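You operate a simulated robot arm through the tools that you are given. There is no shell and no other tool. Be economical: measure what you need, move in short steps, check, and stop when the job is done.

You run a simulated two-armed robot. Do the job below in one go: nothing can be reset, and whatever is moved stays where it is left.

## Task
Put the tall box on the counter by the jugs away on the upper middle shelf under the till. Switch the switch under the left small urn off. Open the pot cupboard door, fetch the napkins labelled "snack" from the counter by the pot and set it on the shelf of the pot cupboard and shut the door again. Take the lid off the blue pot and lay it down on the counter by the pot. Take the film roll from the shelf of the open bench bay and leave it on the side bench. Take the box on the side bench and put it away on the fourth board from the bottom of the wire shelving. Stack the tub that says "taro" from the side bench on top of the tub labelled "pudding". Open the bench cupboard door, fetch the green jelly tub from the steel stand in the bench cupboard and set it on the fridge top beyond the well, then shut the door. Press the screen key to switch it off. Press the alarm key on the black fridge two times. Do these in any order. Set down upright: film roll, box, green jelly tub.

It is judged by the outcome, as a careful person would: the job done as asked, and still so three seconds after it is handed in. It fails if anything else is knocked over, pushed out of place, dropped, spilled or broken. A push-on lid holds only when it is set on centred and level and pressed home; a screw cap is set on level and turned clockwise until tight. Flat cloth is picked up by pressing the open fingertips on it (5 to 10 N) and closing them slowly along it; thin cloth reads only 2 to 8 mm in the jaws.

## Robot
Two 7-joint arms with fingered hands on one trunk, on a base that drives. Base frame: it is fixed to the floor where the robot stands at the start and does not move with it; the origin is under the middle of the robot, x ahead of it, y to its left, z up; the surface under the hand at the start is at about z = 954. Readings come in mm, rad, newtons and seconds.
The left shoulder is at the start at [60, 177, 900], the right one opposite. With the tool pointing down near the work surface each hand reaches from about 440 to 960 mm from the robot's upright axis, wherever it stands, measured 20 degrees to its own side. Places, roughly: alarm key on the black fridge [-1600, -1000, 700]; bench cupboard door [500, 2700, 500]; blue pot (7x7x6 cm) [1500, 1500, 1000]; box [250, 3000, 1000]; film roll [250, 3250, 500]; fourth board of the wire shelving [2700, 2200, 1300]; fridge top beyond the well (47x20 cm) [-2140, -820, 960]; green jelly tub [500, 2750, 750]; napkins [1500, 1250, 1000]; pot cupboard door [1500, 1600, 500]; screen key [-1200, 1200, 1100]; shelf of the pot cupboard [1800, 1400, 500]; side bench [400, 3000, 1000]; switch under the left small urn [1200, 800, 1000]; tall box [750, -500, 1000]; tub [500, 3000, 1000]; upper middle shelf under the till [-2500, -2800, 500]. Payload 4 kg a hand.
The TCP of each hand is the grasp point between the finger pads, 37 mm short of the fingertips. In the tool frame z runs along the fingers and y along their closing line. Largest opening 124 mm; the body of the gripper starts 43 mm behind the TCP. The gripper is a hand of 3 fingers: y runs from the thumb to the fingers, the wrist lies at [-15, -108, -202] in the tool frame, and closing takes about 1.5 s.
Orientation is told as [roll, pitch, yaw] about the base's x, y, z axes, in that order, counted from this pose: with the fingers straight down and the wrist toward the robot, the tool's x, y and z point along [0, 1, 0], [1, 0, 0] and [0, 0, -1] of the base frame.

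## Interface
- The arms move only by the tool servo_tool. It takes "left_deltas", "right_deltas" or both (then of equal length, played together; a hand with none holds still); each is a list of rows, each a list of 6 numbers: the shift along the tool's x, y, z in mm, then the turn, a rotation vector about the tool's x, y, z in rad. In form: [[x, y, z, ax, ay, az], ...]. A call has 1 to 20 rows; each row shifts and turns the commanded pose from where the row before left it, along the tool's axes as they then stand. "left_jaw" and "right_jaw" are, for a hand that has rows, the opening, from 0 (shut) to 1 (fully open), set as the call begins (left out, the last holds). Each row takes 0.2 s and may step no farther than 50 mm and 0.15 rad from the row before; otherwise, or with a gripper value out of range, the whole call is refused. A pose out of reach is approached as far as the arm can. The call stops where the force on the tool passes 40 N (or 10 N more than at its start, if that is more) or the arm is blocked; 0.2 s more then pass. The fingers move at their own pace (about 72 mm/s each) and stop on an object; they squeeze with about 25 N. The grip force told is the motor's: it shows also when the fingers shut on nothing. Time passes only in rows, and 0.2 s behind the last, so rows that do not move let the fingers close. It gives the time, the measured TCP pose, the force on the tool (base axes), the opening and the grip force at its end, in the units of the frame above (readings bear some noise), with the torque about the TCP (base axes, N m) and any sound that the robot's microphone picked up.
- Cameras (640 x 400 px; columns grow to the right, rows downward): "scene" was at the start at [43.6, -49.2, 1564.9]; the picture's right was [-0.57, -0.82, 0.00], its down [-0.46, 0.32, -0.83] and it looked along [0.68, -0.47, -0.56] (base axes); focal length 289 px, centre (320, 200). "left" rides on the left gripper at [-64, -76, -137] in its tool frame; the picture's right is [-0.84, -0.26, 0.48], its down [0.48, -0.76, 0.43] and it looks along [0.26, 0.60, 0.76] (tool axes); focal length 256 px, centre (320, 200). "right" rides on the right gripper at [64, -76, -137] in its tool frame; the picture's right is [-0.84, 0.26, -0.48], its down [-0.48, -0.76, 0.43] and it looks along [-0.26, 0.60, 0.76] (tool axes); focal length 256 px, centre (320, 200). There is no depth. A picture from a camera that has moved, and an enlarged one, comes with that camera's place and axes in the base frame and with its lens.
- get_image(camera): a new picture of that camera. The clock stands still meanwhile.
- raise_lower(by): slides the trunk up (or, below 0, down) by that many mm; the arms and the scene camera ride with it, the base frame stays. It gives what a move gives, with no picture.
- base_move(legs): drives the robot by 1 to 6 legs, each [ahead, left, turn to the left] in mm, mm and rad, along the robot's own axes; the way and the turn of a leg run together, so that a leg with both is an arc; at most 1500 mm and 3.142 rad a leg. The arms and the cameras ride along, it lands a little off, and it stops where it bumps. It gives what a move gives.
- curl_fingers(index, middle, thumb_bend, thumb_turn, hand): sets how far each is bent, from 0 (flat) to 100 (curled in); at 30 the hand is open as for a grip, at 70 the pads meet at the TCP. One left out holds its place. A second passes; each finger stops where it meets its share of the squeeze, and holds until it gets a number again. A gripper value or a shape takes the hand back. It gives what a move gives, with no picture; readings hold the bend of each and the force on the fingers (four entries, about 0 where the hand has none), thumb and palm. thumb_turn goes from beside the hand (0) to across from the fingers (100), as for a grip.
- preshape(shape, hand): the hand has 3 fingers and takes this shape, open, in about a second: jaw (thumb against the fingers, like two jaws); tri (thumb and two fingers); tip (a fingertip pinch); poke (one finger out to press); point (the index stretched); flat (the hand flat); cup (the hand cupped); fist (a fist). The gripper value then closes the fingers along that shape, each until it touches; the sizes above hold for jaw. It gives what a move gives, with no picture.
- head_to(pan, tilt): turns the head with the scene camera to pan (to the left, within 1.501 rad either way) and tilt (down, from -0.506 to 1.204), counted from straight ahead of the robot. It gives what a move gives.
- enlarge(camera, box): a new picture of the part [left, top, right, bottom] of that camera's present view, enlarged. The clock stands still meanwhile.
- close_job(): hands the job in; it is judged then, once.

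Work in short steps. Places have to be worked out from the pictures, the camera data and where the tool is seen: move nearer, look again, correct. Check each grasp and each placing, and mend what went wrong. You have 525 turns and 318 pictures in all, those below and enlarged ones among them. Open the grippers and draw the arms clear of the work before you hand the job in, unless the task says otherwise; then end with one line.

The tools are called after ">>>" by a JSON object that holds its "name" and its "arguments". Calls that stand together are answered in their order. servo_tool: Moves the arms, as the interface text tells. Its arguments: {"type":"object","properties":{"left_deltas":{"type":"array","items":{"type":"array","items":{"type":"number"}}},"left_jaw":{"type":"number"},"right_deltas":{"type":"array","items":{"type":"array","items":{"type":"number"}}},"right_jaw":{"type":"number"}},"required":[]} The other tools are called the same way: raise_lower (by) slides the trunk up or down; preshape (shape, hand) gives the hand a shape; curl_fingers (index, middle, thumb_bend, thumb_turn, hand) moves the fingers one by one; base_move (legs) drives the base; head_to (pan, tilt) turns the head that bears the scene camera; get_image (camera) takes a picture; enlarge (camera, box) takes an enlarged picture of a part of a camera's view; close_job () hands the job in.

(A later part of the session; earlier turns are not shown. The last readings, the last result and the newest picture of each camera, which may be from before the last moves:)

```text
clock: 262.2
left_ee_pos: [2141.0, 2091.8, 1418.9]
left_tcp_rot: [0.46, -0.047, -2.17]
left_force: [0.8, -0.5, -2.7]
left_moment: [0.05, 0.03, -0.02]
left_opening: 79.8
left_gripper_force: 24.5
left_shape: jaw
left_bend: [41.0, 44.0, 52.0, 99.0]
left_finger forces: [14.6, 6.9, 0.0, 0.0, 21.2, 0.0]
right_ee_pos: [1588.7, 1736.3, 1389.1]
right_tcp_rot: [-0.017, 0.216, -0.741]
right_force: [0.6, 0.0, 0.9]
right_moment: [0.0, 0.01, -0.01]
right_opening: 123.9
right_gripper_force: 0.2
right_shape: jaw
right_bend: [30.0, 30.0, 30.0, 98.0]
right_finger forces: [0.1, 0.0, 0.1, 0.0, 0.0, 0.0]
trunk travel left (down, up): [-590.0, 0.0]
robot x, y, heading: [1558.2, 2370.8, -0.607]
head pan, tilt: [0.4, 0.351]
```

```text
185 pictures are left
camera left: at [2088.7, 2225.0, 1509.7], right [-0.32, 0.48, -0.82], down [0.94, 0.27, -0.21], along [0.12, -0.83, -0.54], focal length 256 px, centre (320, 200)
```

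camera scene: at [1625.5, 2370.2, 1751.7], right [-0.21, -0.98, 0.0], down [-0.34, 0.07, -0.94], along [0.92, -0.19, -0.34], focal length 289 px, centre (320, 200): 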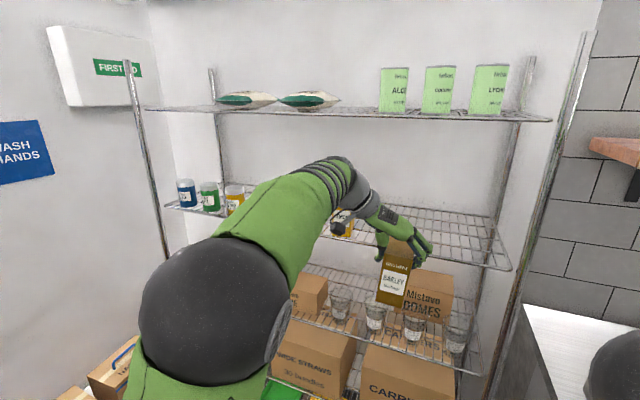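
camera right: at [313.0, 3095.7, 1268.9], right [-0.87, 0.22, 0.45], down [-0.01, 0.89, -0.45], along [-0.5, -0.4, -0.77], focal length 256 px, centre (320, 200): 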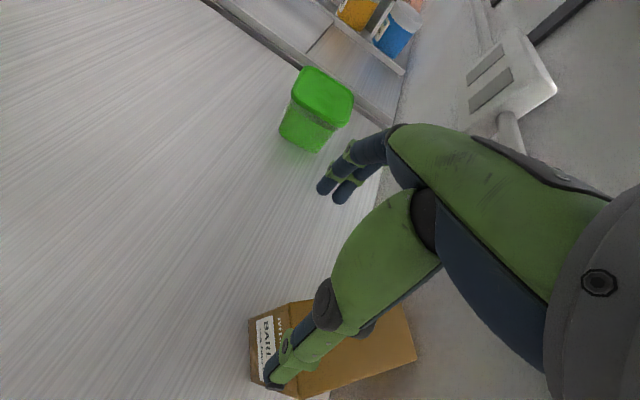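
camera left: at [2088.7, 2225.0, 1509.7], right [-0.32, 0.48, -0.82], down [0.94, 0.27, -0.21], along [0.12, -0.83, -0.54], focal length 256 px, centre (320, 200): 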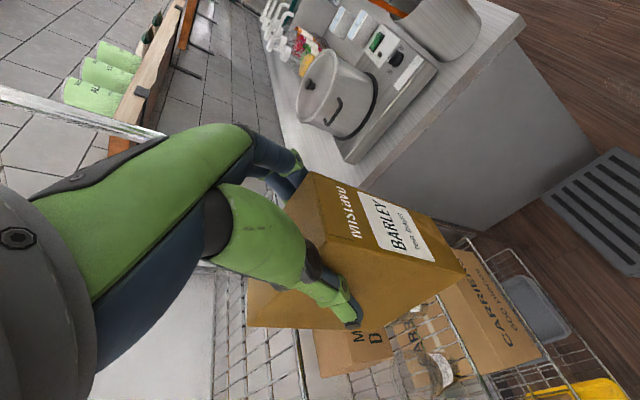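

Triangulating, board 4's front edge is at n≈784, z≈1319. I raise the box ~28 mm, tuck the right hand inward so it clears the counter, and drive forward 200 mm.

>>> {"name": "servo_tool", "arguments": {"left_deltas": [[6, 0, -13, 0, 0, 0], [6, 0, -13, 0, 0, 0], [0, 0, 0, 0, 0, 0], [0, 0, 0, 0, 0, 0], [0, 0, 0, 0, 0, 0]], "right_deltas": [[40, 0, 0, 0, 0, 0], [40, 0, 0, 0, 0, 0], [40, 0, 0, 0, 0, 0], [40, 0, 0, 0, 0, 0], [30, 0, 0, 0, 0, 0]]}}

>>> {"name": "base_move", "arguments": {"legs": [[190, 0, 0]]}}

>>> {"name": "get_image", "arguments": {"camera": "scene"}}

>>> {"name": "get_image", "arguments": {"camera": "left"}}

```text
clock: 263.4
left_ee_pos: [2141.5, 2095.0, 1448.6]
left_tcp_rot: [0.463, -0.048, -2.171]
left_force: [0.8, 0.0, -2.1]
left_moment: [0.03, 0.03, 0.0]
left_opening: 79.8
left_gripper_force: 25.0
left_shape: jaw
left_bend: [41.0, 44.0, 52.0, 99.0]
left_finger forces: [14.7, 6.8, 0.1, 0.1, 21.4, 0.0]
right_ee_pos: [1715.5, 1879.6, 1385.4]
right_tcp_rot: [-0.02, 0.215, -0.743]
right_force: [-0.2, -0.5, -0.1]
right_moment: [-0.01, -0.02, 0.0]
right_opening: 123.8
right_gripper_force: 0.1
right_shape: jaw
right_bend: [30.0, 30.0, 30.0, 98.0]
right_finger forces: [0.0, 0.0, 0.0, 0.1, 0.0, 0.0]
trunk travel left (down, up): [-590.0, 0.0]
robot x, y, heading: [1557.9, 2374.1, -0.606]
head pan, tilt: [0.4, 0.351]
```

```text
clock: 264.2
left_ee_pos: [2158.8, 2081.3, 1447.0]
left_tcp_rot: [0.46, -0.046, -2.17]
left_force: [1.6, 0.3, -3.1]
left_moment: [0.01, 0.07, 0.02]
left_opening: 79.7
left_gripper_force: 25.4
left_shape: jaw
left_bend: [41.0, 44.0, 52.0, 99.0]
left_finger forces: [14.8, 6.8, 0.0, 0.0, 21.4, 0.1]
right_ee_pos: [1732.7, 1866.1, 1382.5]
right_tcp_rot: [-0.015, 0.216, -0.741]
right_force: [0.1, -0.6, -0.2]
right_moment: [0.04, 0.04, -0.02]
right_opening: 123.9
right_gripper_force: 0.1
right_shape: jaw
right_bend: [30.0, 30.0, 30.0, 98.0]
right_finger forces: [0.1, 0.0, 0.0, 0.0, 0.0, 0.0]
trunk travel left (down, up): [-590.0, 0.0]
robot x, y, heading: [1571.5, 2358.2, -0.604]
head pan, tilt: [0.4, 0.351]
stopped in leg 1: the robot was blocked; the commanded pose is now the measured one
```

```text
184 pictures are left
camera scene: at [1643.7, 2357.2, 1751.5], right [-0.21, -0.98, 0.0], down [-0.34, 0.07, -0.94], along [0.92, -0.19, -0.35], focal length 289 px, centre (320, 200)
```

scene: 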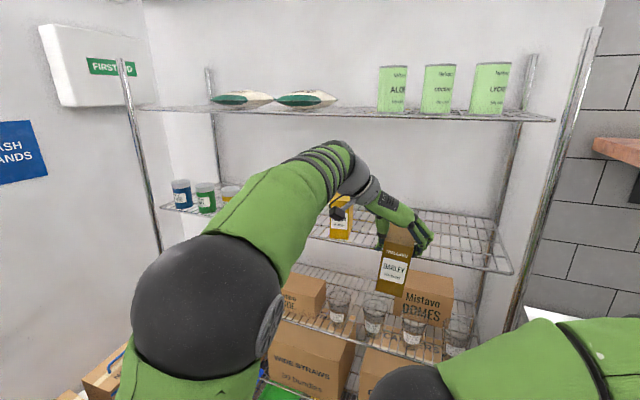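

```text
183 pictures are left
camera left: at [2107.0, 2214.0, 1538.1], right [-0.32, 0.48, -0.81], down [0.94, 0.27, -0.21], along [0.12, -0.83, -0.54], focal length 256 px, centre (320, 200)
```

left: 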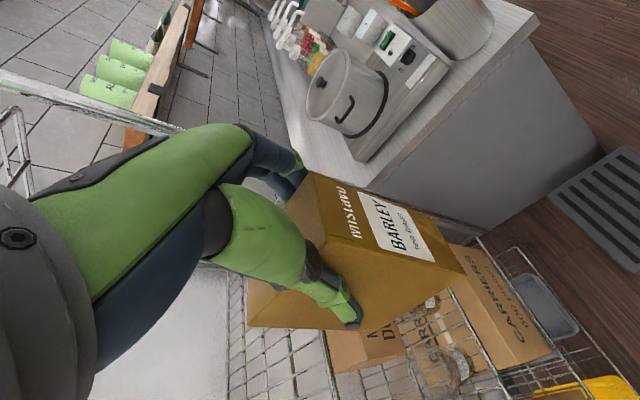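

The base was blocked — likely a step stool on the floor. I look down before doing anything else.

>>> {"name": "base_move", "arguments": {"legs": [[-40, 0, 0]]}}

>>> {"name": "head_to", "arguments": {"pan": -0.3, "tilt": 1.0}}

>>> {"name": "get_image", "arguments": {"camera": "scene"}}

>>> {"name": "get_image", "arguments": {"camera": "right"}}

```text
clock: 265.1
left_ee_pos: [2120.2, 2106.6, 1450.9]
left_tcp_rot: [0.464, -0.047, -2.172]
left_force: [-0.9, 1.1, -2.0]
left_moment: [0.01, 0.0, 0.04]
left_opening: 79.6
left_gripper_force: 25.5
left_shape: jaw
left_bend: [41.0, 44.0, 52.0, 99.0]
left_finger forces: [14.8, 6.8, 0.0, 0.0, 21.4, 0.0]
right_ee_pos: [1694.9, 1891.8, 1385.8]
right_tcp_rot: [-0.016, 0.212, -0.743]
right_force: [-0.1, 0.7, 0.5]
right_moment: [0.0, -0.02, -0.03]
right_opening: 123.7
right_gripper_force: 0.0
right_shape: jaw
right_bend: [30.0, 30.0, 30.0, 98.0]
right_finger forces: [0.0, 0.0, 0.0, 0.0, 0.0, 0.0]
trunk travel left (down, up): [-590.0, 0.0]
robot x, y, heading: [1541.2, 2386.8, -0.608]
head pan, tilt: [0.4, 0.351]
```

```text
clock: 266.2
left_ee_pos: [2123.5, 2104.1, 1449.7]
left_tcp_rot: [0.461, -0.047, -2.171]
left_force: [-0.6, -0.5, -2.2]
left_moment: [0.0, 0.07, 0.02]
left_opening: 79.7
left_gripper_force: 24.8
left_shape: jaw
left_bend: [41.0, 44.0, 52.0, 99.0]
left_finger forces: [14.7, 6.8, 0.0, 0.0, 21.3, 0.0]
right_ee_pos: [1695.6, 1890.9, 1385.2]
right_tcp_rot: [-0.016, 0.214, -0.742]
right_force: [-0.4, 0.8, -0.5]
right_moment: [0.02, -0.02, 0.01]
right_opening: 123.8
right_gripper_force: 0.0
right_shape: jaw
right_bend: [30.0, 30.0, 30.0, 98.0]
right_finger forces: [0.0, 0.0, 0.0, 0.0, 0.0, 0.0]
trunk travel left (down, up): [-590.0, 0.0]
robot x, y, heading: [1539.7, 2383.2, -0.61]
head pan, tilt: [-0.3, 1.0]
```

```text
182 pictures are left
camera scene: at [1559.3, 2346.6, 1697.0], right [-0.79, -0.61, 0.0], down [-0.52, 0.66, -0.54], along [0.33, -0.43, -0.84], focal length 289 px, centre (320, 200)
```

scene: 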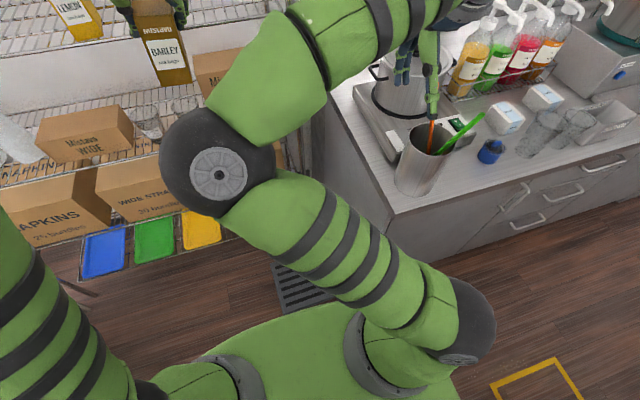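

```text
181 pictures are left
camera right: at [1708.0, 1969.7, 1532.9], right [-0.3, -0.85, 0.43], down [-0.95, 0.2, -0.25], along [0.13, -0.48, -0.87], focal length 256 px, centre (320, 200)
```

right: 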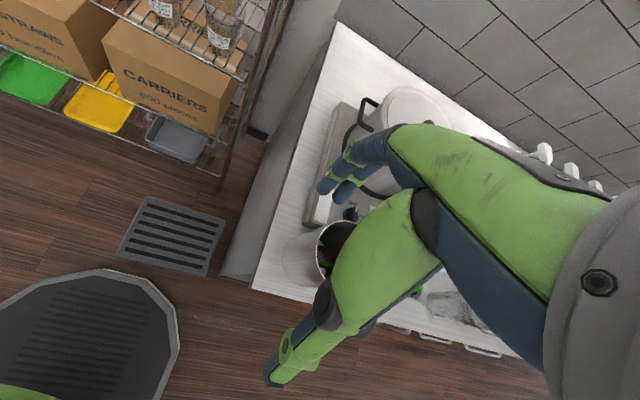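

It's a step stool at about n 280–550, u 2550–2900. I strafe left 385 mm to pass beside it, and re-plan the placement between the yellow box and the jars (u≈3300).

>>> {"name": "base_move", "arguments": {"legs": [[0, 385, 0]]}}

>>> {"name": "head_to", "arguments": {"pan": 0.0, "tilt": 0.4}}

>>> {"name": "get_image", "arguments": {"camera": "scene"}}

>>> {"name": "get_image", "arguments": {"camera": "left"}}

>>> {"name": "get_image", "arguments": {"camera": "right"}}

```text
clock: 268.6
left_ee_pos: [2338.5, 2412.9, 1449.4]
left_tcp_rot: [0.463, -0.049, -2.175]
left_force: [-0.2, 0.2, -1.5]
left_moment: [0.0, 0.03, -0.01]
left_opening: 79.5
left_gripper_force: 24.7
left_shape: jaw
left_bend: [41.0, 44.0, 52.0, 99.0]
left_finger forces: [14.7, 6.7, 0.1, 0.1, 21.3, 0.1]
right_ee_pos: [1912.0, 2200.4, 1384.4]
right_tcp_rot: [-0.019, 0.215, -0.746]
right_force: [-0.4, -0.3, 1.2]
right_moment: [-0.05, 0.01, 0.0]
right_opening: 123.9
right_gripper_force: 0.1
right_shape: jaw
right_bend: [30.0, 30.0, 30.0, 98.0]
right_finger forces: [0.1, 0.1, 0.0, 0.1, 0.0, 0.1]
trunk travel left (down, up): [-590.0, 0.0]
robot x, y, heading: [1758.4, 2695.9, -0.615]
head pan, tilt: [-0.3, 1.0]
```

```text
clock: 269.6
left_ee_pos: [2339.0, 2412.4, 1448.6]
left_tcp_rot: [0.464, -0.047, -2.176]
left_force: [0.2, -0.3, -2.5]
left_moment: [0.06, 0.02, 0.0]
left_opening: 79.8
left_gripper_force: 25.2
left_shape: jaw
left_bend: [41.0, 44.0, 52.0, 99.0]
left_finger forces: [14.7, 6.8, 0.1, 0.1, 21.2, 0.0]
right_ee_pos: [1913.0, 2200.9, 1384.4]
right_tcp_rot: [-0.017, 0.215, -0.746]
right_force: [0.3, -0.5, -0.1]
right_moment: [0.01, -0.05, -0.03]
right_opening: 123.8
right_gripper_force: 0.1
right_shape: jaw
right_bend: [30.0, 30.0, 30.0, 98.0]
right_finger forces: [0.0, 0.0, 0.1, 0.0, 0.1, 0.0]
trunk travel left (down, up): [-590.0, 0.0]
robot x, y, heading: [1760.0, 2693.9, -0.613]
head pan, tilt: [0.0, 0.4]
```

```text
180 pictures are left
camera scene: at [1810.0, 2659.0, 1747.1], right [-0.58, -0.82, 0.0], down [-0.32, 0.23, -0.92], along [0.75, -0.53, -0.39], focal length 289 px, centre (320, 200)
```

scene: 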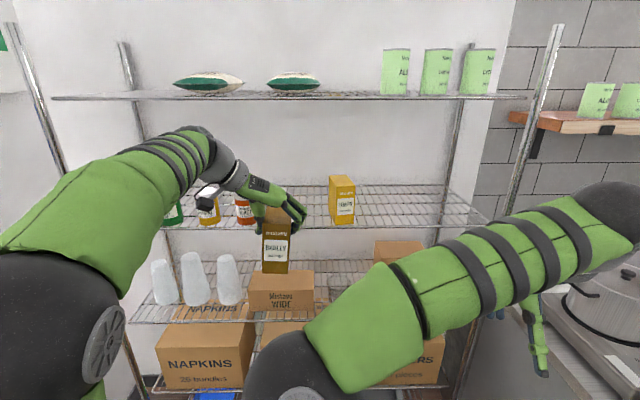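

```text
179 pictures are left
camera left: at [2287.9, 2546.1, 1540.0], right [-0.32, 0.48, -0.82], down [0.94, 0.26, -0.21], along [0.11, -0.84, -0.54], focal length 256 px, centre (320, 200)
```

left: 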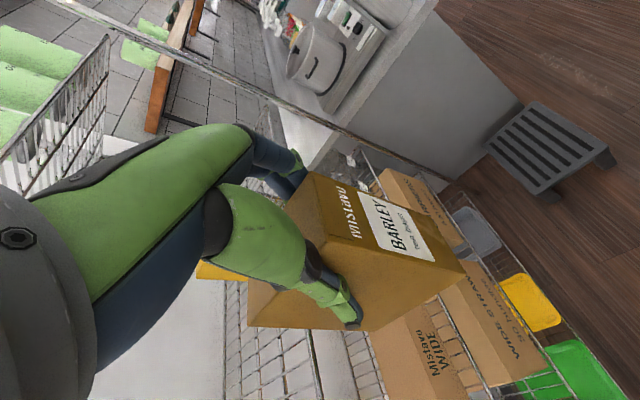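

```text
178 pictures are left
camera right: at [1923.7, 2279.6, 1532.9], right [-0.3, -0.85, 0.43], down [-0.94, 0.21, -0.26], along [0.13, -0.48, -0.87], focal length 256 px, centre (320, 200)
```

right: 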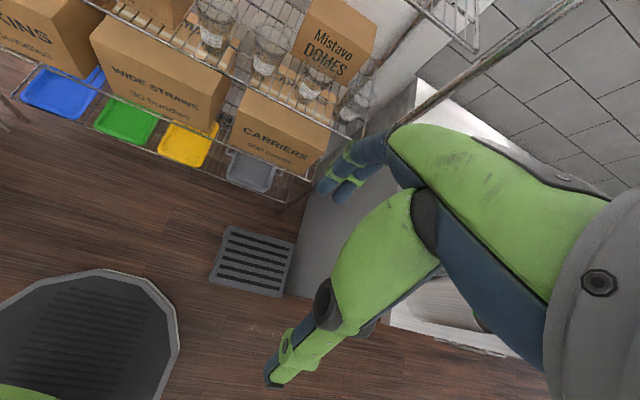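

Gap on board 4 spans u≈3170–3414. I shift 24 mm right and drive 210 mm forward.

>>> {"name": "servo_tool", "arguments": {"left_deltas": [[0, 24, 0, 0, 0, 0], [0, 0, 0, 0, 0, 0]]}}

>>> {"name": "base_move", "arguments": {"legs": [[210, 0, 0.006]]}}

>>> {"name": "get_image", "arguments": {"camera": "scene"}}

>>> {"name": "get_image", "arguments": {"camera": "left"}}

```text
clock: 270.2
left_ee_pos: [2325.1, 2394.3, 1451.2]
left_tcp_rot: [0.462, -0.049, -2.177]
left_force: [-0.4, -0.3, -1.9]
left_moment: [0.07, 0.07, 0.0]
left_opening: 79.7
left_gripper_force: 24.9
left_shape: jaw
left_bend: [41.0, 44.0, 52.0, 99.0]
left_finger forces: [14.7, 6.8, 0.1, 0.0, 21.4, 0.0]
right_ee_pos: [1912.6, 2200.3, 1385.1]
right_tcp_rot: [-0.018, 0.215, -0.748]
right_force: [0.4, 0.0, 0.3]
right_moment: [0.0, 0.05, 0.04]
right_opening: 123.6
right_gripper_force: 0.0
right_shape: jaw
right_bend: [30.0, 30.0, 30.0, 98.0]
right_finger forces: [0.0, 0.0, 0.1, 0.1, 0.1, 0.0]
trunk travel left (down, up): [-590.0, 0.0]
robot x, y, heading: [1758.0, 2696.7, -0.615]
head pan, tilt: [0.0, 0.4]
```

```text
clock: 271.8
left_ee_pos: [2502.5, 2279.8, 1451.3]
left_tcp_rot: [0.461, -0.047, -2.164]
left_force: [0.7, 0.2, -2.1]
left_moment: [0.03, 0.05, -0.01]
left_opening: 79.8
left_gripper_force: 25.0
left_shape: jaw
left_bend: [41.0, 44.0, 52.0, 99.0]
left_finger forces: [14.8, 6.8, 0.0, 0.0, 21.3, 0.0]
right_ee_pos: [2089.8, 2081.4, 1384.4]
right_tcp_rot: [-0.016, 0.216, -0.739]
right_force: [-0.1, -0.2, 0.5]
right_moment: [0.01, -0.01, 0.02]
right_opening: 124.2
right_gripper_force: 0.0
right_shape: jaw
right_bend: [30.0, 30.0, 30.0, 98.0]
right_finger forces: [0.1, 0.0, 0.1, 0.0, 0.0, 0.0]
trunk travel left (down, up): [-590.0, 0.0]
robot x, y, heading: [1924.2, 2576.0, -0.601]
head pan, tilt: [0.0, 0.4]
```

```text
177 pictures are left
camera scene: at [1983.3, 2538.9, 1747.1], right [-0.57, -0.82, 0.0], down [-0.32, 0.22, -0.92], along [0.76, -0.52, -0.39], focal length 289 px, centre (320, 200)
```

scene: 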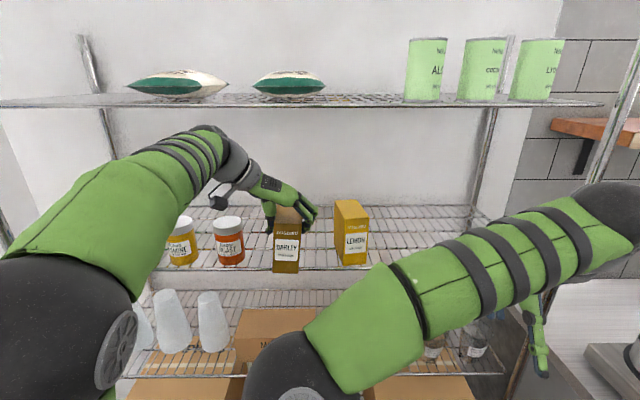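

```text
176 pictures are left
camera left: at [2449.2, 2411.0, 1541.2], right [-0.32, 0.48, -0.82], down [0.94, 0.27, -0.21], along [0.12, -0.83, -0.54], focal length 256 px, centre (320, 200)
```

left: 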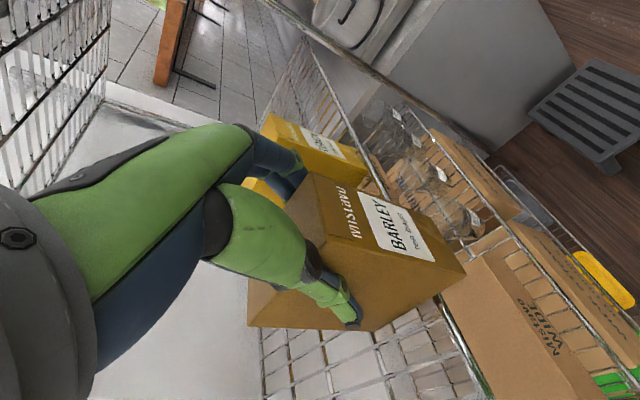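

Well centred between the jar and the lemon box. I drive 90 mm more and lower.

>>> {"name": "base_move", "arguments": {"legs": [[90, 0, 0]]}}

>>> {"name": "servo_tool", "arguments": {"left_deltas": [[-4, 0, 9, 0, 0, 0], [-4, 0, 9, 0, 0, 0], [0, 0, 0, 0, 0, 0]]}}

>>> {"name": "get_image", "arguments": {"camera": "scene"}}

>>> {"name": "get_image", "arguments": {"camera": "left"}}

```text
clock: 272.9
left_ee_pos: [2574.2, 2226.2, 1450.0]
left_tcp_rot: [0.46, -0.047, -2.17]
left_force: [0.5, -0.4, -2.7]
left_moment: [0.04, 0.04, 0.0]
left_opening: 79.7
left_gripper_force: 25.4
left_shape: jaw
left_bend: [41.0, 44.0, 52.0, 99.0]
left_finger forces: [14.7, 6.8, 0.0, 0.0, 21.4, 0.1]
right_ee_pos: [2161.4, 2030.6, 1382.4]
right_tcp_rot: [-0.016, 0.218, -0.738]
right_force: [1.2, -0.1, 0.0]
right_moment: [0.02, 0.02, 0.0]
right_opening: 124.3
right_gripper_force: 0.1
right_shape: jaw
right_bend: [30.0, 30.0, 30.0, 98.0]
right_finger forces: [0.0, 0.0, 0.0, 0.0, 0.0, 0.0]
trunk travel left (down, up): [-590.0, 0.0]
robot x, y, heading: [2003.6, 2525.8, -0.606]
head pan, tilt: [0.0, 0.4]
```

```text
clock: 273.7
left_ee_pos: [2572.7, 2227.6, 1436.4]
left_tcp_rot: [0.471, -0.049, -2.167]
left_force: [2.7, 3.7, 38.3]
left_moment: [-0.7, 0.25, -0.03]
left_opening: 80.0
left_gripper_force: 24.8
left_shape: jaw
left_bend: [41.0, 44.0, 51.0, 100.0]
left_finger forces: [15.5, 7.4, 0.1, 0.1, 30.5, 0.1]
right_ee_pos: [2159.1, 2034.5, 1386.0]
right_tcp_rot: [-0.016, 0.213, -0.738]
right_force: [-0.1, 0.5, -0.5]
right_moment: [-0.01, 0.0, -0.01]
right_opening: 124.0
right_gripper_force: 0.1
right_shape: jaw
right_bend: [30.0, 30.0, 30.0, 98.0]
right_finger forces: [0.0, 0.0, 0.1, 0.0, 0.1, 0.0]
trunk travel left (down, up): [-590.0, 0.0]
robot x, y, heading: [2005.9, 2522.2, -0.609]
head pan, tilt: [0.0, 0.4]
```

```text
175 pictures are left
camera scene: at [2052.2, 2491.6, 1747.9], right [-0.57, -0.82, 0.0], down [-0.32, 0.22, -0.92], along [0.76, -0.53, -0.39], focal length 289 px, centre (320, 200)
```

scene: 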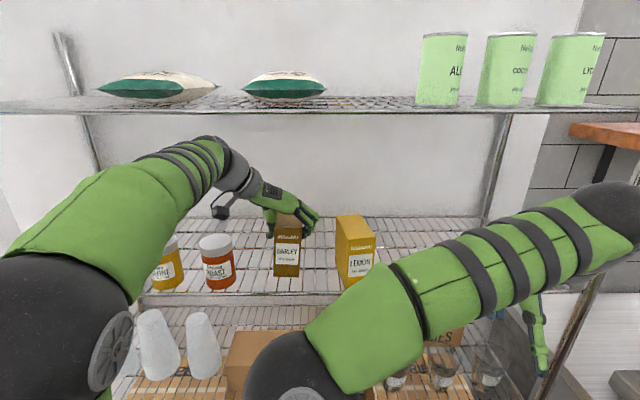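

```text
174 pictures are left
camera left: at [2518.9, 2361.8, 1525.5], right [-0.32, 0.47, -0.82], down [0.94, 0.27, -0.21], along [0.12, -0.84, -0.53], focal length 256 px, centre (320, 200)
```

left: 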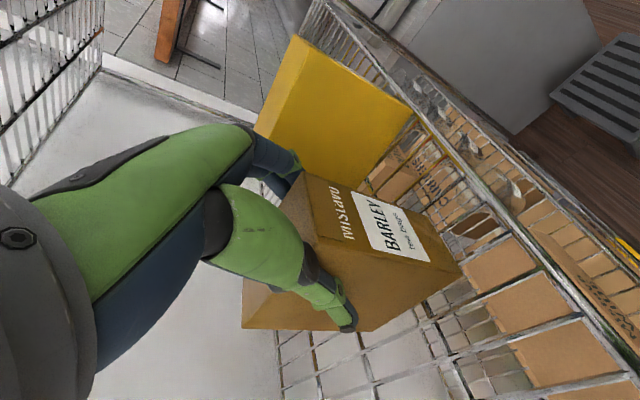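

Contact. I relieve the pressure, restore the grasp tilt so the box is level, and open.

>>> {"name": "servo_tool", "arguments": {"left_deltas": [[2, 0, -4, 0, 0, 0], [0, 0, 0, 0, -0.035, 0], [0, 0, 0, 0, 0, 0]]}}

>>> {"name": "servo_tool", "arguments": {"left_deltas": [[0, 0, 0, 0, 0, 0], [0, 0, 0, 0, 0, 0], [0, 0, 0, 0, 0, 0], [0, 0, 0, 0, 0, 0], [0, 0, 0, 0, 0, 0]], "left_jaw": 1.0}}

>>> {"name": "get_image", "arguments": {"camera": "left"}}

>>> {"name": "enlarge", "arguments": {"camera": "scene", "box": [180, 170, 400, 307]}}

```text
clock: 274.5
left_ee_pos: [2572.0, 2227.8, 1437.2]
left_tcp_rot: [0.43, -0.048, -2.169]
left_force: [1.5, 1.6, 25.7]
left_moment: [-0.83, 0.01, 0.07]
left_opening: 80.1
left_gripper_force: 25.0
left_shape: jaw
left_bend: [41.0, 44.0, 52.0, 100.0]
left_finger forces: [15.9, 7.6, 0.0, 0.1, 26.7, 0.1]
right_ee_pos: [2159.8, 2031.8, 1385.0]
right_tcp_rot: [-0.016, 0.213, -0.738]
right_force: [0.2, -0.8, 0.5]
right_moment: [0.02, -0.02, -0.03]
right_opening: 124.0
right_gripper_force: 0.1
right_shape: jaw
right_bend: [30.0, 30.0, 30.0, 98.0]
right_finger forces: [0.0, 0.0, 0.0, 0.1, 0.1, 0.1]
trunk travel left (down, up): [-590.0, 0.0]
robot x, y, heading: [2004.0, 2522.6, -0.604]
head pan, tilt: [0.0, 0.4]
```

```text
clock: 275.7
left_ee_pos: [2573.0, 2225.9, 1436.1]
left_tcp_rot: [0.427, -0.048, -2.168]
left_force: [-0.6, 0.5, -0.1]
left_moment: [0.02, 0.0, -0.01]
left_opening: 123.6
left_gripper_force: 0.1
left_shape: jaw
left_bend: [30.0, 30.0, 30.0, 98.0]
left_finger forces: [0.0, 0.0, 0.1, 0.1, 0.0, 0.0]
right_ee_pos: [2161.1, 2031.7, 1384.0]
right_tcp_rot: [-0.015, 0.216, -0.736]
right_force: [0.3, -0.1, -0.6]
right_moment: [0.01, -0.03, 0.01]
right_opening: 124.0
right_gripper_force: 0.1
right_shape: jaw
right_bend: [30.0, 30.0, 30.0, 98.0]
right_finger forces: [0.0, 0.0, 0.0, 0.0, 0.0, 0.1]
trunk travel left (down, up): [-590.0, 0.0]
robot x, y, heading: [2003.4, 2524.1, -0.602]
head pan, tilt: [0.0, 0.4]
```

```text
173 pictures are left
camera left: at [2524.4, 2357.8, 1530.5], right [-0.34, 0.5, -0.8], down [0.93, 0.27, -0.23], along [0.1, -0.82, -0.56], focal length 256 px, centre (320, 200)
```

left: 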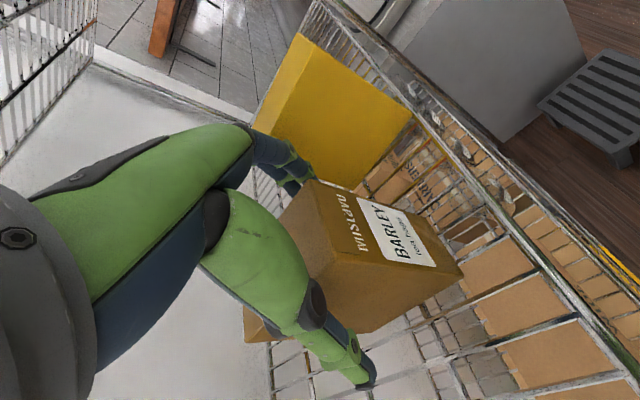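

```text
2.91 times, centred on (290, 238) of scene
camera zoom: at [2055.0, 2489.1, 1747.2], right [-0.57, -0.82, 0.0], down [-0.32, 0.22, -0.92], along [0.76, -0.52, -0.39], focal length 841 px, centre (407, 88)
```

zoom: 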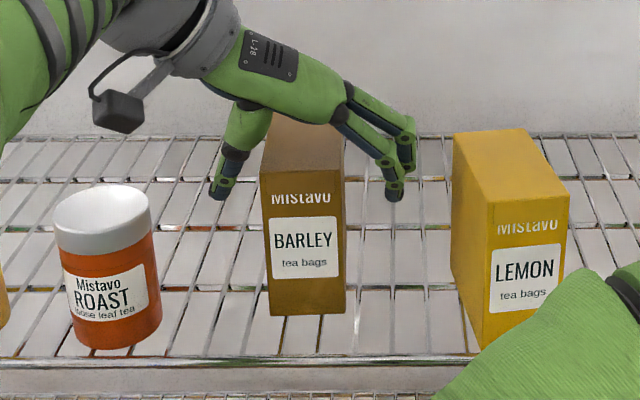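

BARLEY box stands upright on board 4. I back straight out 320 mm.

>>> {"name": "base_move", "arguments": {"legs": [[-320, 0, 0]]}}

>>> {"name": "enlarge", "arguments": {"camera": "scene", "box": [160, 120, 420, 282]}}

```text
clock: 277.9
left_ee_pos: [2308.6, 2410.9, 1436.8]
left_tcp_rot: [0.429, -0.047, -2.165]
left_force: [-0.7, -0.2, 0.0]
left_moment: [-0.03, -0.02, 0.0]
left_opening: 123.4
left_gripper_force: 0.0
left_shape: jaw
left_bend: [30.0, 30.0, 30.0, 98.0]
left_finger forces: [0.1, 0.0, 0.0, 0.0, 0.0, 0.1]
right_ee_pos: [1895.7, 2214.1, 1384.6]
right_tcp_rot: [-0.018, 0.214, -0.739]
right_force: [0.6, 0.6, 0.1]
right_moment: [-0.03, -0.04, -0.01]
right_opening: 124.0
right_gripper_force: 0.0
right_shape: jaw
right_bend: [30.0, 30.0, 30.0, 98.0]
right_finger forces: [0.1, 0.1, 0.0, 0.1, 0.1, 0.0]
trunk travel left (down, up): [-590.0, 0.0]
robot x, y, heading: [1737.2, 2710.5, -0.606]
head pan, tilt: [0.0, 0.4]
```

```text
2.46 times, centred on (290, 201) of scene
camera zoom: at [1789.3, 2673.1, 1747.3], right [-0.57, -0.82, 0.0], down [-0.32, 0.22, -0.92], along [0.76, -0.52, -0.39], focal length 712 px, centre (394, 198)
```

zoom: 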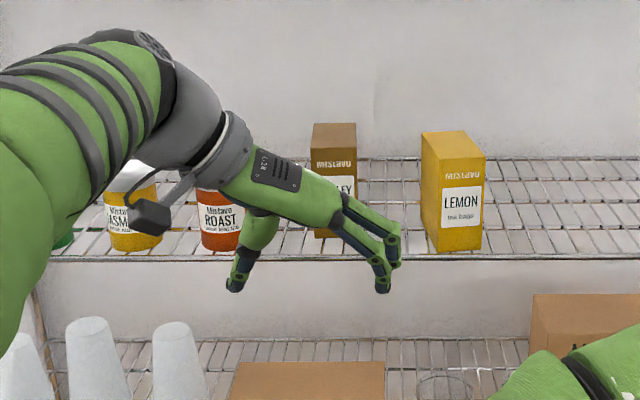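

Next the main counter's left end: pot, napkins, cupboard. I back off and strafe right to face it.

>>> {"name": "base_move", "arguments": {"legs": [[-180, 0, 0], [0, -1130, 0]]}}

>>> {"name": "head_to", "arguments": {"pan": 0.0, "tilt": 0.75}}

>>> {"name": "get_image", "arguments": {"camera": "scene"}}

```text
clock: 284.7
left_ee_pos: [1508.4, 1584.8, 1436.4]
left_tcp_rot: [0.428, -0.046, -2.18]
left_force: [-1.1, -0.8, 0.2]
left_moment: [0.0, 0.04, 0.03]
left_opening: 123.6
left_gripper_force: 0.1
left_shape: jaw
left_bend: [30.0, 30.0, 30.0, 98.0]
left_finger forces: [0.0, 0.1, 0.0, 0.0, 0.1, 0.0]
right_ee_pos: [1093.4, 1393.2, 1384.5]
right_tcp_rot: [-0.016, 0.213, -0.75]
right_force: [-1.3, -0.1, 0.1]
right_moment: [-0.01, 0.02, 0.03]
right_opening: 123.9
right_gripper_force: 0.0
right_shape: jaw
right_bend: [30.0, 30.0, 30.0, 98.0]
right_finger forces: [0.0, 0.0, 0.1, 0.0, 0.1, 0.1]
trunk travel left (down, up): [-590.0, 0.0]
robot x, y, heading: [943.7, 1888.8, -0.615]
head pan, tilt: [0.0, 0.4]
```

```text
clock: 285.6
left_ee_pos: [1508.2, 1583.5, 1435.2]
left_tcp_rot: [0.427, -0.048, -2.18]
left_force: [0.1, 0.4, -0.7]
left_moment: [0.01, 0.03, 0.01]
left_opening: 123.6
left_gripper_force: 0.0
left_shape: jaw
left_bend: [30.0, 30.0, 30.0, 98.0]
left_finger forces: [0.0, 0.0, 0.1, 0.1, 0.1, 0.0]
right_ee_pos: [1094.1, 1392.5, 1384.8]
right_tcp_rot: [-0.016, 0.215, -0.75]
right_force: [1.1, 1.1, -0.5]
right_moment: [0.01, 0.04, 0.0]
right_opening: 124.1
right_gripper_force: 0.0
right_shape: jaw
right_bend: [30.0, 30.0, 30.0, 98.0]
right_finger forces: [0.0, 0.0, 0.0, 0.1, 0.0, 0.0]
trunk travel left (down, up): [-590.0, 0.0]
robot x, y, heading: [939.0, 1887.8, -0.621]
head pan, tilt: [0.0, 0.75]
```

```text
170 pictures are left
camera scene: at [985.1, 1857.9, 1716.2], right [-0.58, -0.81, 0.0], down [-0.56, 0.39, -0.73], along [0.6, -0.42, -0.68], focal length 289 px, centre (320, 200)
```

scene: 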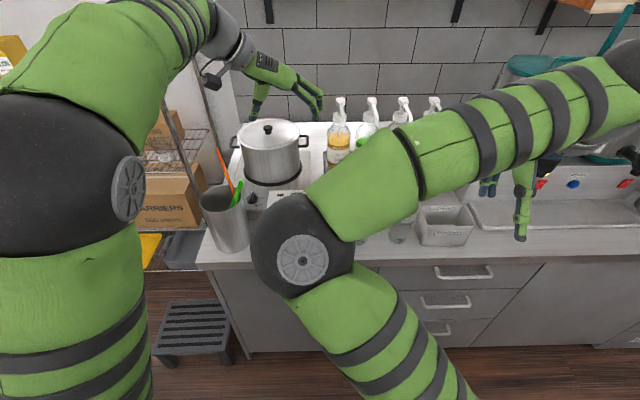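

The arms block the view; I move the right hand out to the right and the left one to the left.

>>> {"name": "servo_tool", "arguments": {"right_deltas": [[-40, -5, 0, 0, 0, 0], [-40, -5, 0, 0, 0, 0], [-40, -5, 0, 0, 0, 0], [-40, -5, 0, 0, 0, 0], [-40, -5, 0, 0, 0, 0], [-30, 0, 0, 0, 0, 0]], "left_deltas": [[0, -40, 0, 0, 0, 0], [0, -40, 0, 0, 0, 0], [0, -40, 0, 0, 0, 0], [0, -40, 0, 0, 0, 0], [0, -40, 0, 0, 0, 0], [0, 0, 0, 0, 0, 0]]}}

>>> {"name": "head_to", "arguments": {"pan": -0.15, "tilt": 0.75}}

>>> {"name": "get_image", "arguments": {"camera": "scene"}}

```text
clock: 287.0
left_ee_pos: [1619.7, 1745.9, 1427.2]
left_tcp_rot: [0.428, -0.047, -2.182]
left_force: [0.2, 0.1, -0.2]
left_moment: [0.03, -0.01, 0.03]
left_opening: 123.6
left_gripper_force: 0.1
left_shape: jaw
left_bend: [30.0, 30.0, 30.0, 98.0]
left_finger forces: [0.0, 0.0, 0.0, 0.0, 0.1, 0.0]
right_ee_pos: [918.0, 1239.0, 1391.6]
right_tcp_rot: [-0.013, 0.214, -0.751]
right_force: [-0.6, -1.2, -0.1]
right_moment: [0.01, -0.03, -0.01]
right_opening: 123.9
right_gripper_force: 0.1
right_shape: jaw
right_bend: [30.0, 30.0, 30.0, 98.0]
right_finger forces: [0.0, 0.1, 0.1, 0.1, 0.0, 0.1]
trunk travel left (down, up): [-590.0, 0.0]
robot x, y, heading: [942.8, 1887.2, -0.617]
head pan, tilt: [0.0, 0.75]
```

```text
clock: 287.7
left_ee_pos: [1622.2, 1747.2, 1426.4]
left_tcp_rot: [0.427, -0.045, -2.18]
left_force: [-0.3, -0.3, -0.2]
left_moment: [0.01, -0.01, 0.03]
left_opening: 124.0
left_gripper_force: 0.1
left_shape: jaw
left_bend: [30.0, 30.0, 30.0, 98.0]
left_finger forces: [0.0, 0.0, 0.0, 0.0, 0.0, 0.0]
right_ee_pos: [921.5, 1242.4, 1390.8]
right_tcp_rot: [-0.016, 0.213, -0.751]
right_force: [-0.3, -0.4, -0.7]
right_moment: [-0.01, 0.02, -0.02]
right_opening: 123.9
right_gripper_force: 0.0
right_shape: jaw
right_bend: [30.0, 30.0, 30.0, 98.0]
right_finger forces: [0.0, 0.0, 0.0, 0.0, 0.0, 0.0]
trunk travel left (down, up): [-590.0, 0.0]
robot x, y, heading: [943.7, 1885.1, -0.616]
head pan, tilt: [-0.15, 0.75]
```

```text
169 pictures are left
camera scene: at [977.2, 1848.5, 1716.1], right [-0.69, -0.72, 0.0], down [-0.49, 0.47, -0.73], along [0.53, -0.51, -0.68], focal length 289 px, centre (320, 200)
```

scene: 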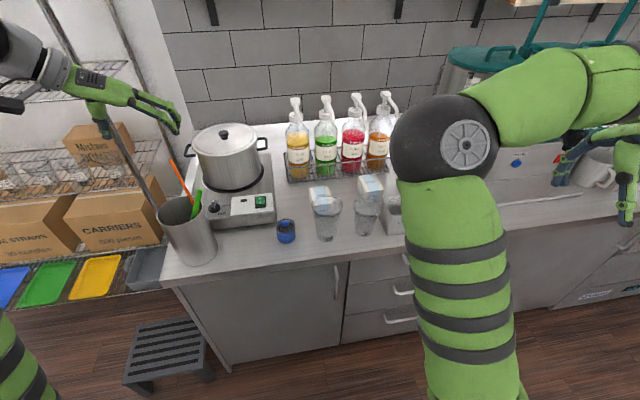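

Better. I zoom on the pot, napkins and the cupboard door.

>>> {"name": "enlarge", "arguments": {"camera": "scene", "box": [240, 160, 420, 272]}}

>>> {"name": "enlarge", "arguments": {"camera": "scene", "box": [150, 240, 410, 400]}}

```text
3.56 times, centred on (330, 216) of scene
camera zoom: at [977.2, 1848.5, 1716.1], right [-0.69, -0.72, 0.0], down [-0.49, 0.47, -0.73], along [0.53, -0.51, -0.68], focal length 1028 px, centre (284, 143)
```

zoom: 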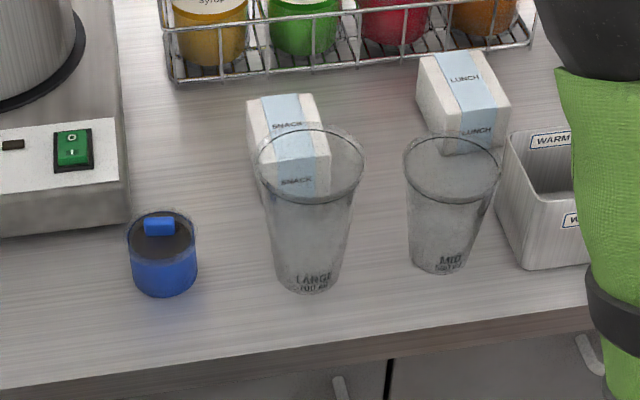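

```text
2.46 times, centred on (280, 320) of scene
camera zoom: at [977.2, 1848.5, 1716.1], right [-0.69, -0.72, 0.0], down [-0.49, 0.47, -0.73], along [0.53, -0.51, -0.68], focal length 712 px, centre (418, -95)
```

zoom: 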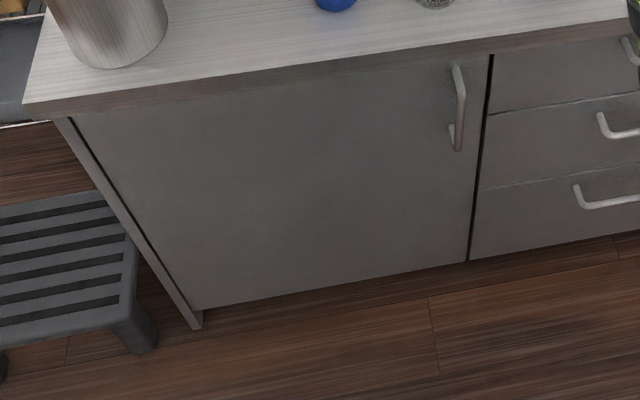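

Positions: blue pot at n≈392, u≈2090 (lid rim z≈1014, knob ~33×13 mm); SNACK napkins block at n≈517, u≈1948 behind a LARGE glass; door handle a vertical bar at u≈1930, z≈660–885, hinge on the left. I start with the pot lid: left hand back to vertical, wrist toward the robot.

>>> {"name": "servo_tool", "arguments": {"left_deltas": [[0, 0, 0, 0, -0.14, 0], [0, 0, 0, 0, -0.14, 0], [0, 0, 0, 0.047, -0.14, 0], [0, 0, 0, 0, 0, -0.15], [0, 0, 0, 0, 0, -0.15], [0, 0, 0, 0, 0, -0.15], [0, 0, 0, 0, 0, -0.15], [0, 0, 0, 0, 0, -0.15], [0, 0, 0, 0, 0, -0.15], [0, 0, 0, 0, 0, -0.15], [0, 0, 0, 0, 0, -0.15], [0, 0, 0, 0, 0, -0.15], [0, 0, 0, 0, 0, -0.15], [0, 0, 0, 0, 0, -0.07], [0, 0, 0, 0, 0, 0]]}}

>>> {"name": "get_image", "arguments": {"camera": "left"}}

```text
clock: 290.9
left_ee_pos: [1622.0, 1746.8, 1426.5]
left_tcp_rot: [0.0, -0.007, -0.606]
left_force: [0.4, -0.3, 0.6]
left_moment: [0.0, 0.03, 0.01]
left_opening: 123.8
left_gripper_force: 0.1
left_shape: jaw
left_bend: [30.0, 30.0, 30.0, 98.0]
left_finger forces: [0.1, 0.0, 0.0, 0.0, 0.0, 0.0]
right_ee_pos: [919.5, 1241.5, 1392.4]
right_tcp_rot: [-0.018, 0.214, -0.75]
right_force: [0.6, 0.1, 0.3]
right_moment: [0.01, 0.0, -0.01]
right_opening: 123.9
right_gripper_force: 0.1
right_shape: jaw
right_bend: [30.0, 30.0, 30.0, 98.0]
right_finger forces: [0.0, 0.0, 0.1, 0.1, 0.1, 0.1]
trunk travel left (down, up): [-590.0, 0.0]
robot x, y, heading: [939.7, 1886.5, -0.616]
head pan, tilt: [-0.15, 0.75]
```

```text
166 pictures are left
camera left: at [1523.5, 1739.0, 1563.0], right [-0.69, -0.54, -0.48], down [-0.35, 0.83, -0.44], along [0.64, -0.13, -0.76], focal length 256 px, centre (320, 200)
```

left: 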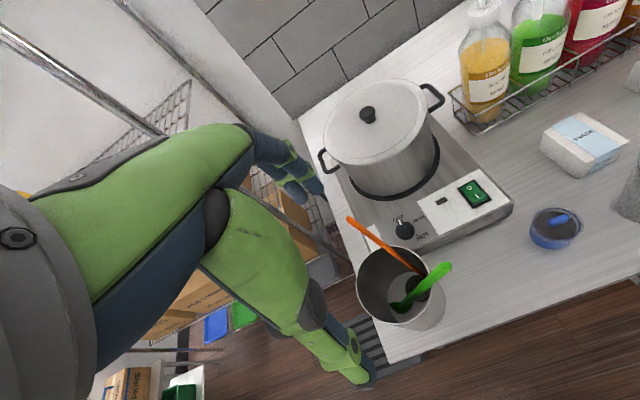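

The left camera confirms the pot at (1509, 1498). I move the left hand right over the pot, then lower the trunk 160 mm.

>>> {"name": "servo_tool", "arguments": {"left_deltas": [[-45, 9, 0, 0, 0, 0], [-45, 9, 0, 0, 0, 0], [-45, 9, 0, 0, 0, 0], [-45, 9, 0, 0, 0, 0], [-45, 9, 0, 0, 0, 0], [-45, 10, 0, 0, 0, 0], [0, 0, 0, 0, 0, 0]]}}

>>> {"name": "raise_lower", "arguments": {"by": -160}}

>>> {"name": "get_image", "arguments": {"camera": "left"}}

```text
clock: 292.5
left_ee_pos: [1514.0, 1494.0, 1425.3]
left_tcp_rot: [-0.002, -0.007, -0.607]
left_force: [0.1, -0.5, 0.8]
left_moment: [0.03, 0.01, 0.02]
left_opening: 123.9
left_gripper_force: 0.1
left_shape: jaw
left_bend: [30.0, 30.0, 30.0, 98.0]
left_finger forces: [0.0, 0.0, 0.0, 0.0, 0.0, 0.2]
right_ee_pos: [919.8, 1240.9, 1392.9]
right_tcp_rot: [-0.015, 0.215, -0.75]
right_force: [-0.3, 0.3, -0.1]
right_moment: [-0.03, 0.03, 0.0]
right_opening: 124.0
right_gripper_force: 0.0
right_shape: jaw
right_bend: [30.0, 30.0, 30.0, 98.0]
right_finger forces: [0.0, 0.1, 0.0, 0.1, 0.0, 0.0]
trunk travel left (down, up): [-590.0, 0.0]
robot x, y, heading: [940.2, 1887.7, -0.616]
head pan, tilt: [-0.15, 0.75]
```

```text
clock: 294.3
left_ee_pos: [1513.7, 1495.3, 1266.2]
left_tcp_rot: [0.0, -0.008, -0.607]
left_force: [0.0, 0.2, 0.5]
left_moment: [0.06, 0.01, 0.02]
left_opening: 123.6
left_gripper_force: 0.1
left_shape: jaw
left_bend: [30.0, 30.0, 30.0, 98.0]
left_finger forces: [0.0, 0.1, 0.0, 0.1, 0.0, 0.0]
right_ee_pos: [919.7, 1242.4, 1233.0]
right_tcp_rot: [-0.016, 0.215, -0.75]
right_force: [-0.5, 0.1, 0.2]
right_moment: [0.04, -0.01, -0.02]
right_opening: 123.8
right_gripper_force: 0.0
right_shape: jaw
right_bend: [30.0, 30.0, 30.0, 98.0]
right_finger forces: [0.0, 0.0, 0.0, 0.1, 0.0, 0.1]
trunk travel left (down, up): [-430.0, 160.0]
robot x, y, heading: [942.1, 1884.1, -0.623]
head pan, tilt: [-0.15, 0.75]
```

```text
165 pictures are left
camera left: at [1414.6, 1487.3, 1402.3], right [-0.69, -0.54, -0.48], down [-0.35, 0.83, -0.44], along [0.64, -0.13, -0.76], focal length 256 px, centre (320, 200)
```

left: 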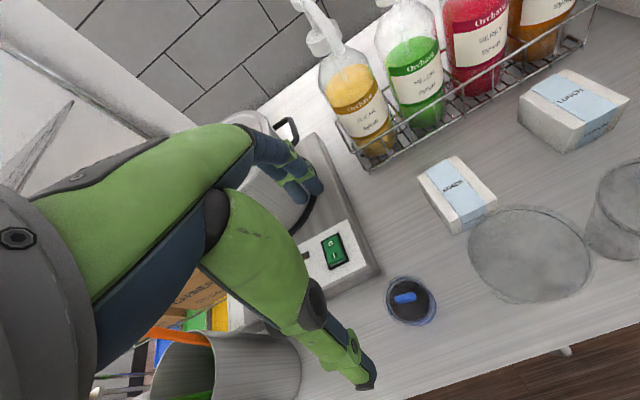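

The knob centre is ~(1510, 1491), turned about 0.22 rad. I rotate the hand to match, and descend to just above it.

>>> {"name": "servo_tool", "arguments": {"left_deltas": [[-5, -1, 0, 0, 0, 0.11], [0, 0, 0, 0, 0, 0.11], [0, 0, 45, 0, 0, 0], [0, 0, 45, 0, 0, 0], [0, 0, 45, 0, 0, 0], [0, 0, 35, 0, 0, 0], [0, 0, 0, 0, 0, 0]], "left_jaw": 0.6}}

>>> {"name": "get_image", "arguments": {"camera": "left"}}

>>> {"name": "enlarge", "arguments": {"camera": "scene", "box": [230, 170, 350, 260]}}

```text
clock: 295.9
left_ee_pos: [1508.4, 1491.8, 1096.0]
left_tcp_rot: [0.003, -0.008, -0.826]
left_force: [-2.1, -0.2, -0.4]
left_moment: [0.01, 0.02, -0.01]
left_opening: 74.9
left_gripper_force: 0.0
left_shape: jaw
left_bend: [38.0, 42.0, 53.0, 99.0]
left_finger forces: [0.1, 0.1, 0.0, 0.0, 0.1, 0.0]
right_ee_pos: [919.7, 1240.6, 1231.6]
right_tcp_rot: [-0.015, 0.215, -0.751]
right_force: [0.3, 0.6, -0.5]
right_moment: [0.02, -0.01, 0.01]
right_opening: 124.0
right_gripper_force: 0.1
right_shape: jaw
right_bend: [30.0, 30.0, 30.0, 98.0]
right_finger forces: [0.0, 0.0, 0.0, 0.0, 0.0, 0.1]
trunk travel left (down, up): [-430.0, 160.0]
robot x, y, heading: [941.6, 1888.9, -0.613]
head pan, tilt: [-0.15, 0.75]
```

```text
164 pictures are left
camera left: at [1410.7, 1505.5, 1231.8], right [-0.79, -0.38, -0.49], down [-0.16, 0.88, -0.44], along [0.6, -0.27, -0.76], focal length 256 px, centre (320, 200)
```

left: 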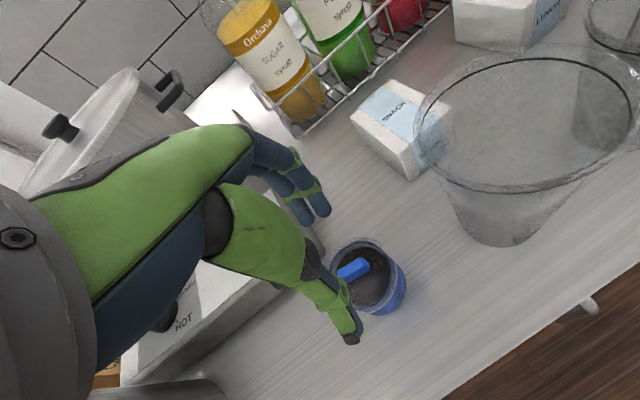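

```text
4.44 times, centred on (290, 215) of scene
camera zoom: at [977.0, 1848.3, 1556.1], right [-0.69, -0.72, 0.0], down [-0.49, 0.47, -0.73], along [0.53, -0.51, -0.68], focal length 1285 px, centre (453, 133)
```

zoom: 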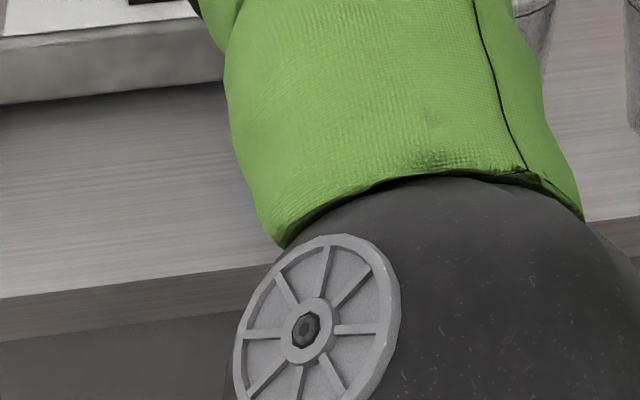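

The knob lies right under the TCP. I descend to z≈1053 and close gently.

>>> {"name": "servo_tool", "arguments": {"left_deltas": [[0, 3, 20, 0, 0, 0], [0, 0, 15, 0, 0, 0], [0, 0, 8, 0, 0, 0], [0, 0, 0, 0, 0, 0]]}}

>>> {"name": "get_image", "arguments": {"camera": "left"}}

```text
clock: 296.9
left_ee_pos: [1512.8, 1487.5, 1052.3]
left_tcp_rot: [0.002, -0.008, -0.829]
left_force: [0.0, -0.5, -0.3]
left_moment: [-0.01, -0.03, 0.02]
left_opening: 74.9
left_gripper_force: 0.2
left_shape: jaw
left_bend: [38.0, 42.0, 53.0, 99.0]
left_finger forces: [0.0, 0.0, 0.0, 0.0, 0.0, 0.0]
right_ee_pos: [920.8, 1241.3, 1231.8]
right_tcp_rot: [-0.015, 0.214, -0.75]
right_force: [-0.4, 0.7, -0.1]
right_moment: [0.0, 0.04, -0.02]
right_opening: 123.9
right_gripper_force: 0.1
right_shape: jaw
right_bend: [30.0, 30.0, 30.0, 98.0]
right_finger forces: [0.0, 0.0, 0.1, 0.0, 0.1, 0.0]
trunk travel left (down, up): [-430.0, 160.0]
robot x, y, heading: [942.5, 1887.2, -0.617]
head pan, tilt: [-0.15, 0.75]
```

```text
162 pictures are left
camera left: at [1413.3, 1502.4, 1188.2], right [-0.79, -0.38, -0.49], down [-0.16, 0.88, -0.44], along [0.6, -0.27, -0.76], focal length 256 px, centre (320, 200)
```

left: 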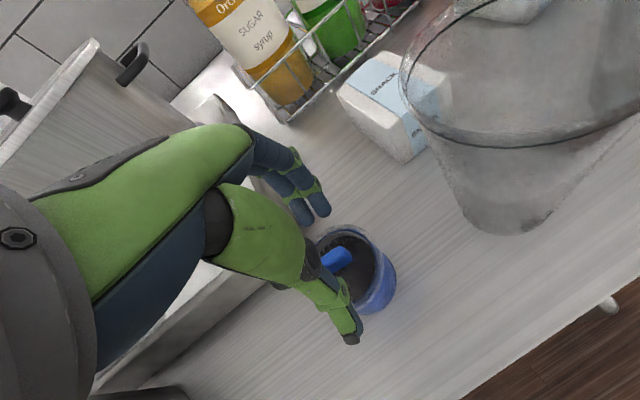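

>>> {"name": "servo_tool", "arguments": {"left_deltas": [[-5, 0, 0, 0, 0, 0], [0, 0, 0, 0, 0, 0], [0, 0, 0, 0, 0, 0], [0, 0, 0, 0, 0, 0], [0, 0, 0, 0, 0, 0], [0, 0, 0, 0, 0, 0], [0, 0, 0, 0, 0, 0]], "left_jaw": 0.0}}

>>> {"name": "get_image", "arguments": {"camera": "left"}}

```text
clock: 298.5
left_ee_pos: [1509.4, 1485.2, 1052.3]
left_tcp_rot: [0.001, -0.007, -0.827]
left_force: [0.7, 0.3, 2.3]
left_moment: [-0.07, -0.05, 0.04]
left_opening: 7.4
left_gripper_force: 25.1
left_shape: jaw
left_bend: [65.0, 68.0, 68.0, 100.0]
left_finger forces: [15.3, 9.2, 0.0, 0.0, 24.1, 0.0]
right_ee_pos: [919.4, 1241.4, 1233.8]
right_tcp_rot: [-0.015, 0.214, -0.75]
right_force: [-0.8, -0.4, 0.6]
right_moment: [-0.04, 0.02, 0.01]
right_opening: 124.2
right_gripper_force: 0.1
right_shape: jaw
right_bend: [30.0, 30.0, 30.0, 98.0]
right_finger forces: [0.0, 0.0, 0.0, 0.0, 0.1, 0.1]
trunk travel left (down, up): [-430.0, 160.0]
robot x, y, heading: [937.4, 1885.0, -0.618]
head pan, tilt: [-0.15, 0.75]
heard: snap
```

```text
161 pictures are left
camera left: at [1410.6, 1499.2, 1188.8], right [-0.79, -0.38, -0.49], down [-0.16, 0.88, -0.44], along [0.6, -0.27, -0.76], focal length 256 px, centre (320, 200)
```

left: 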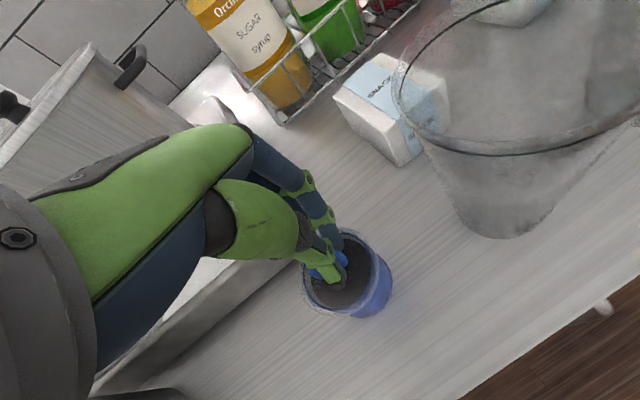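

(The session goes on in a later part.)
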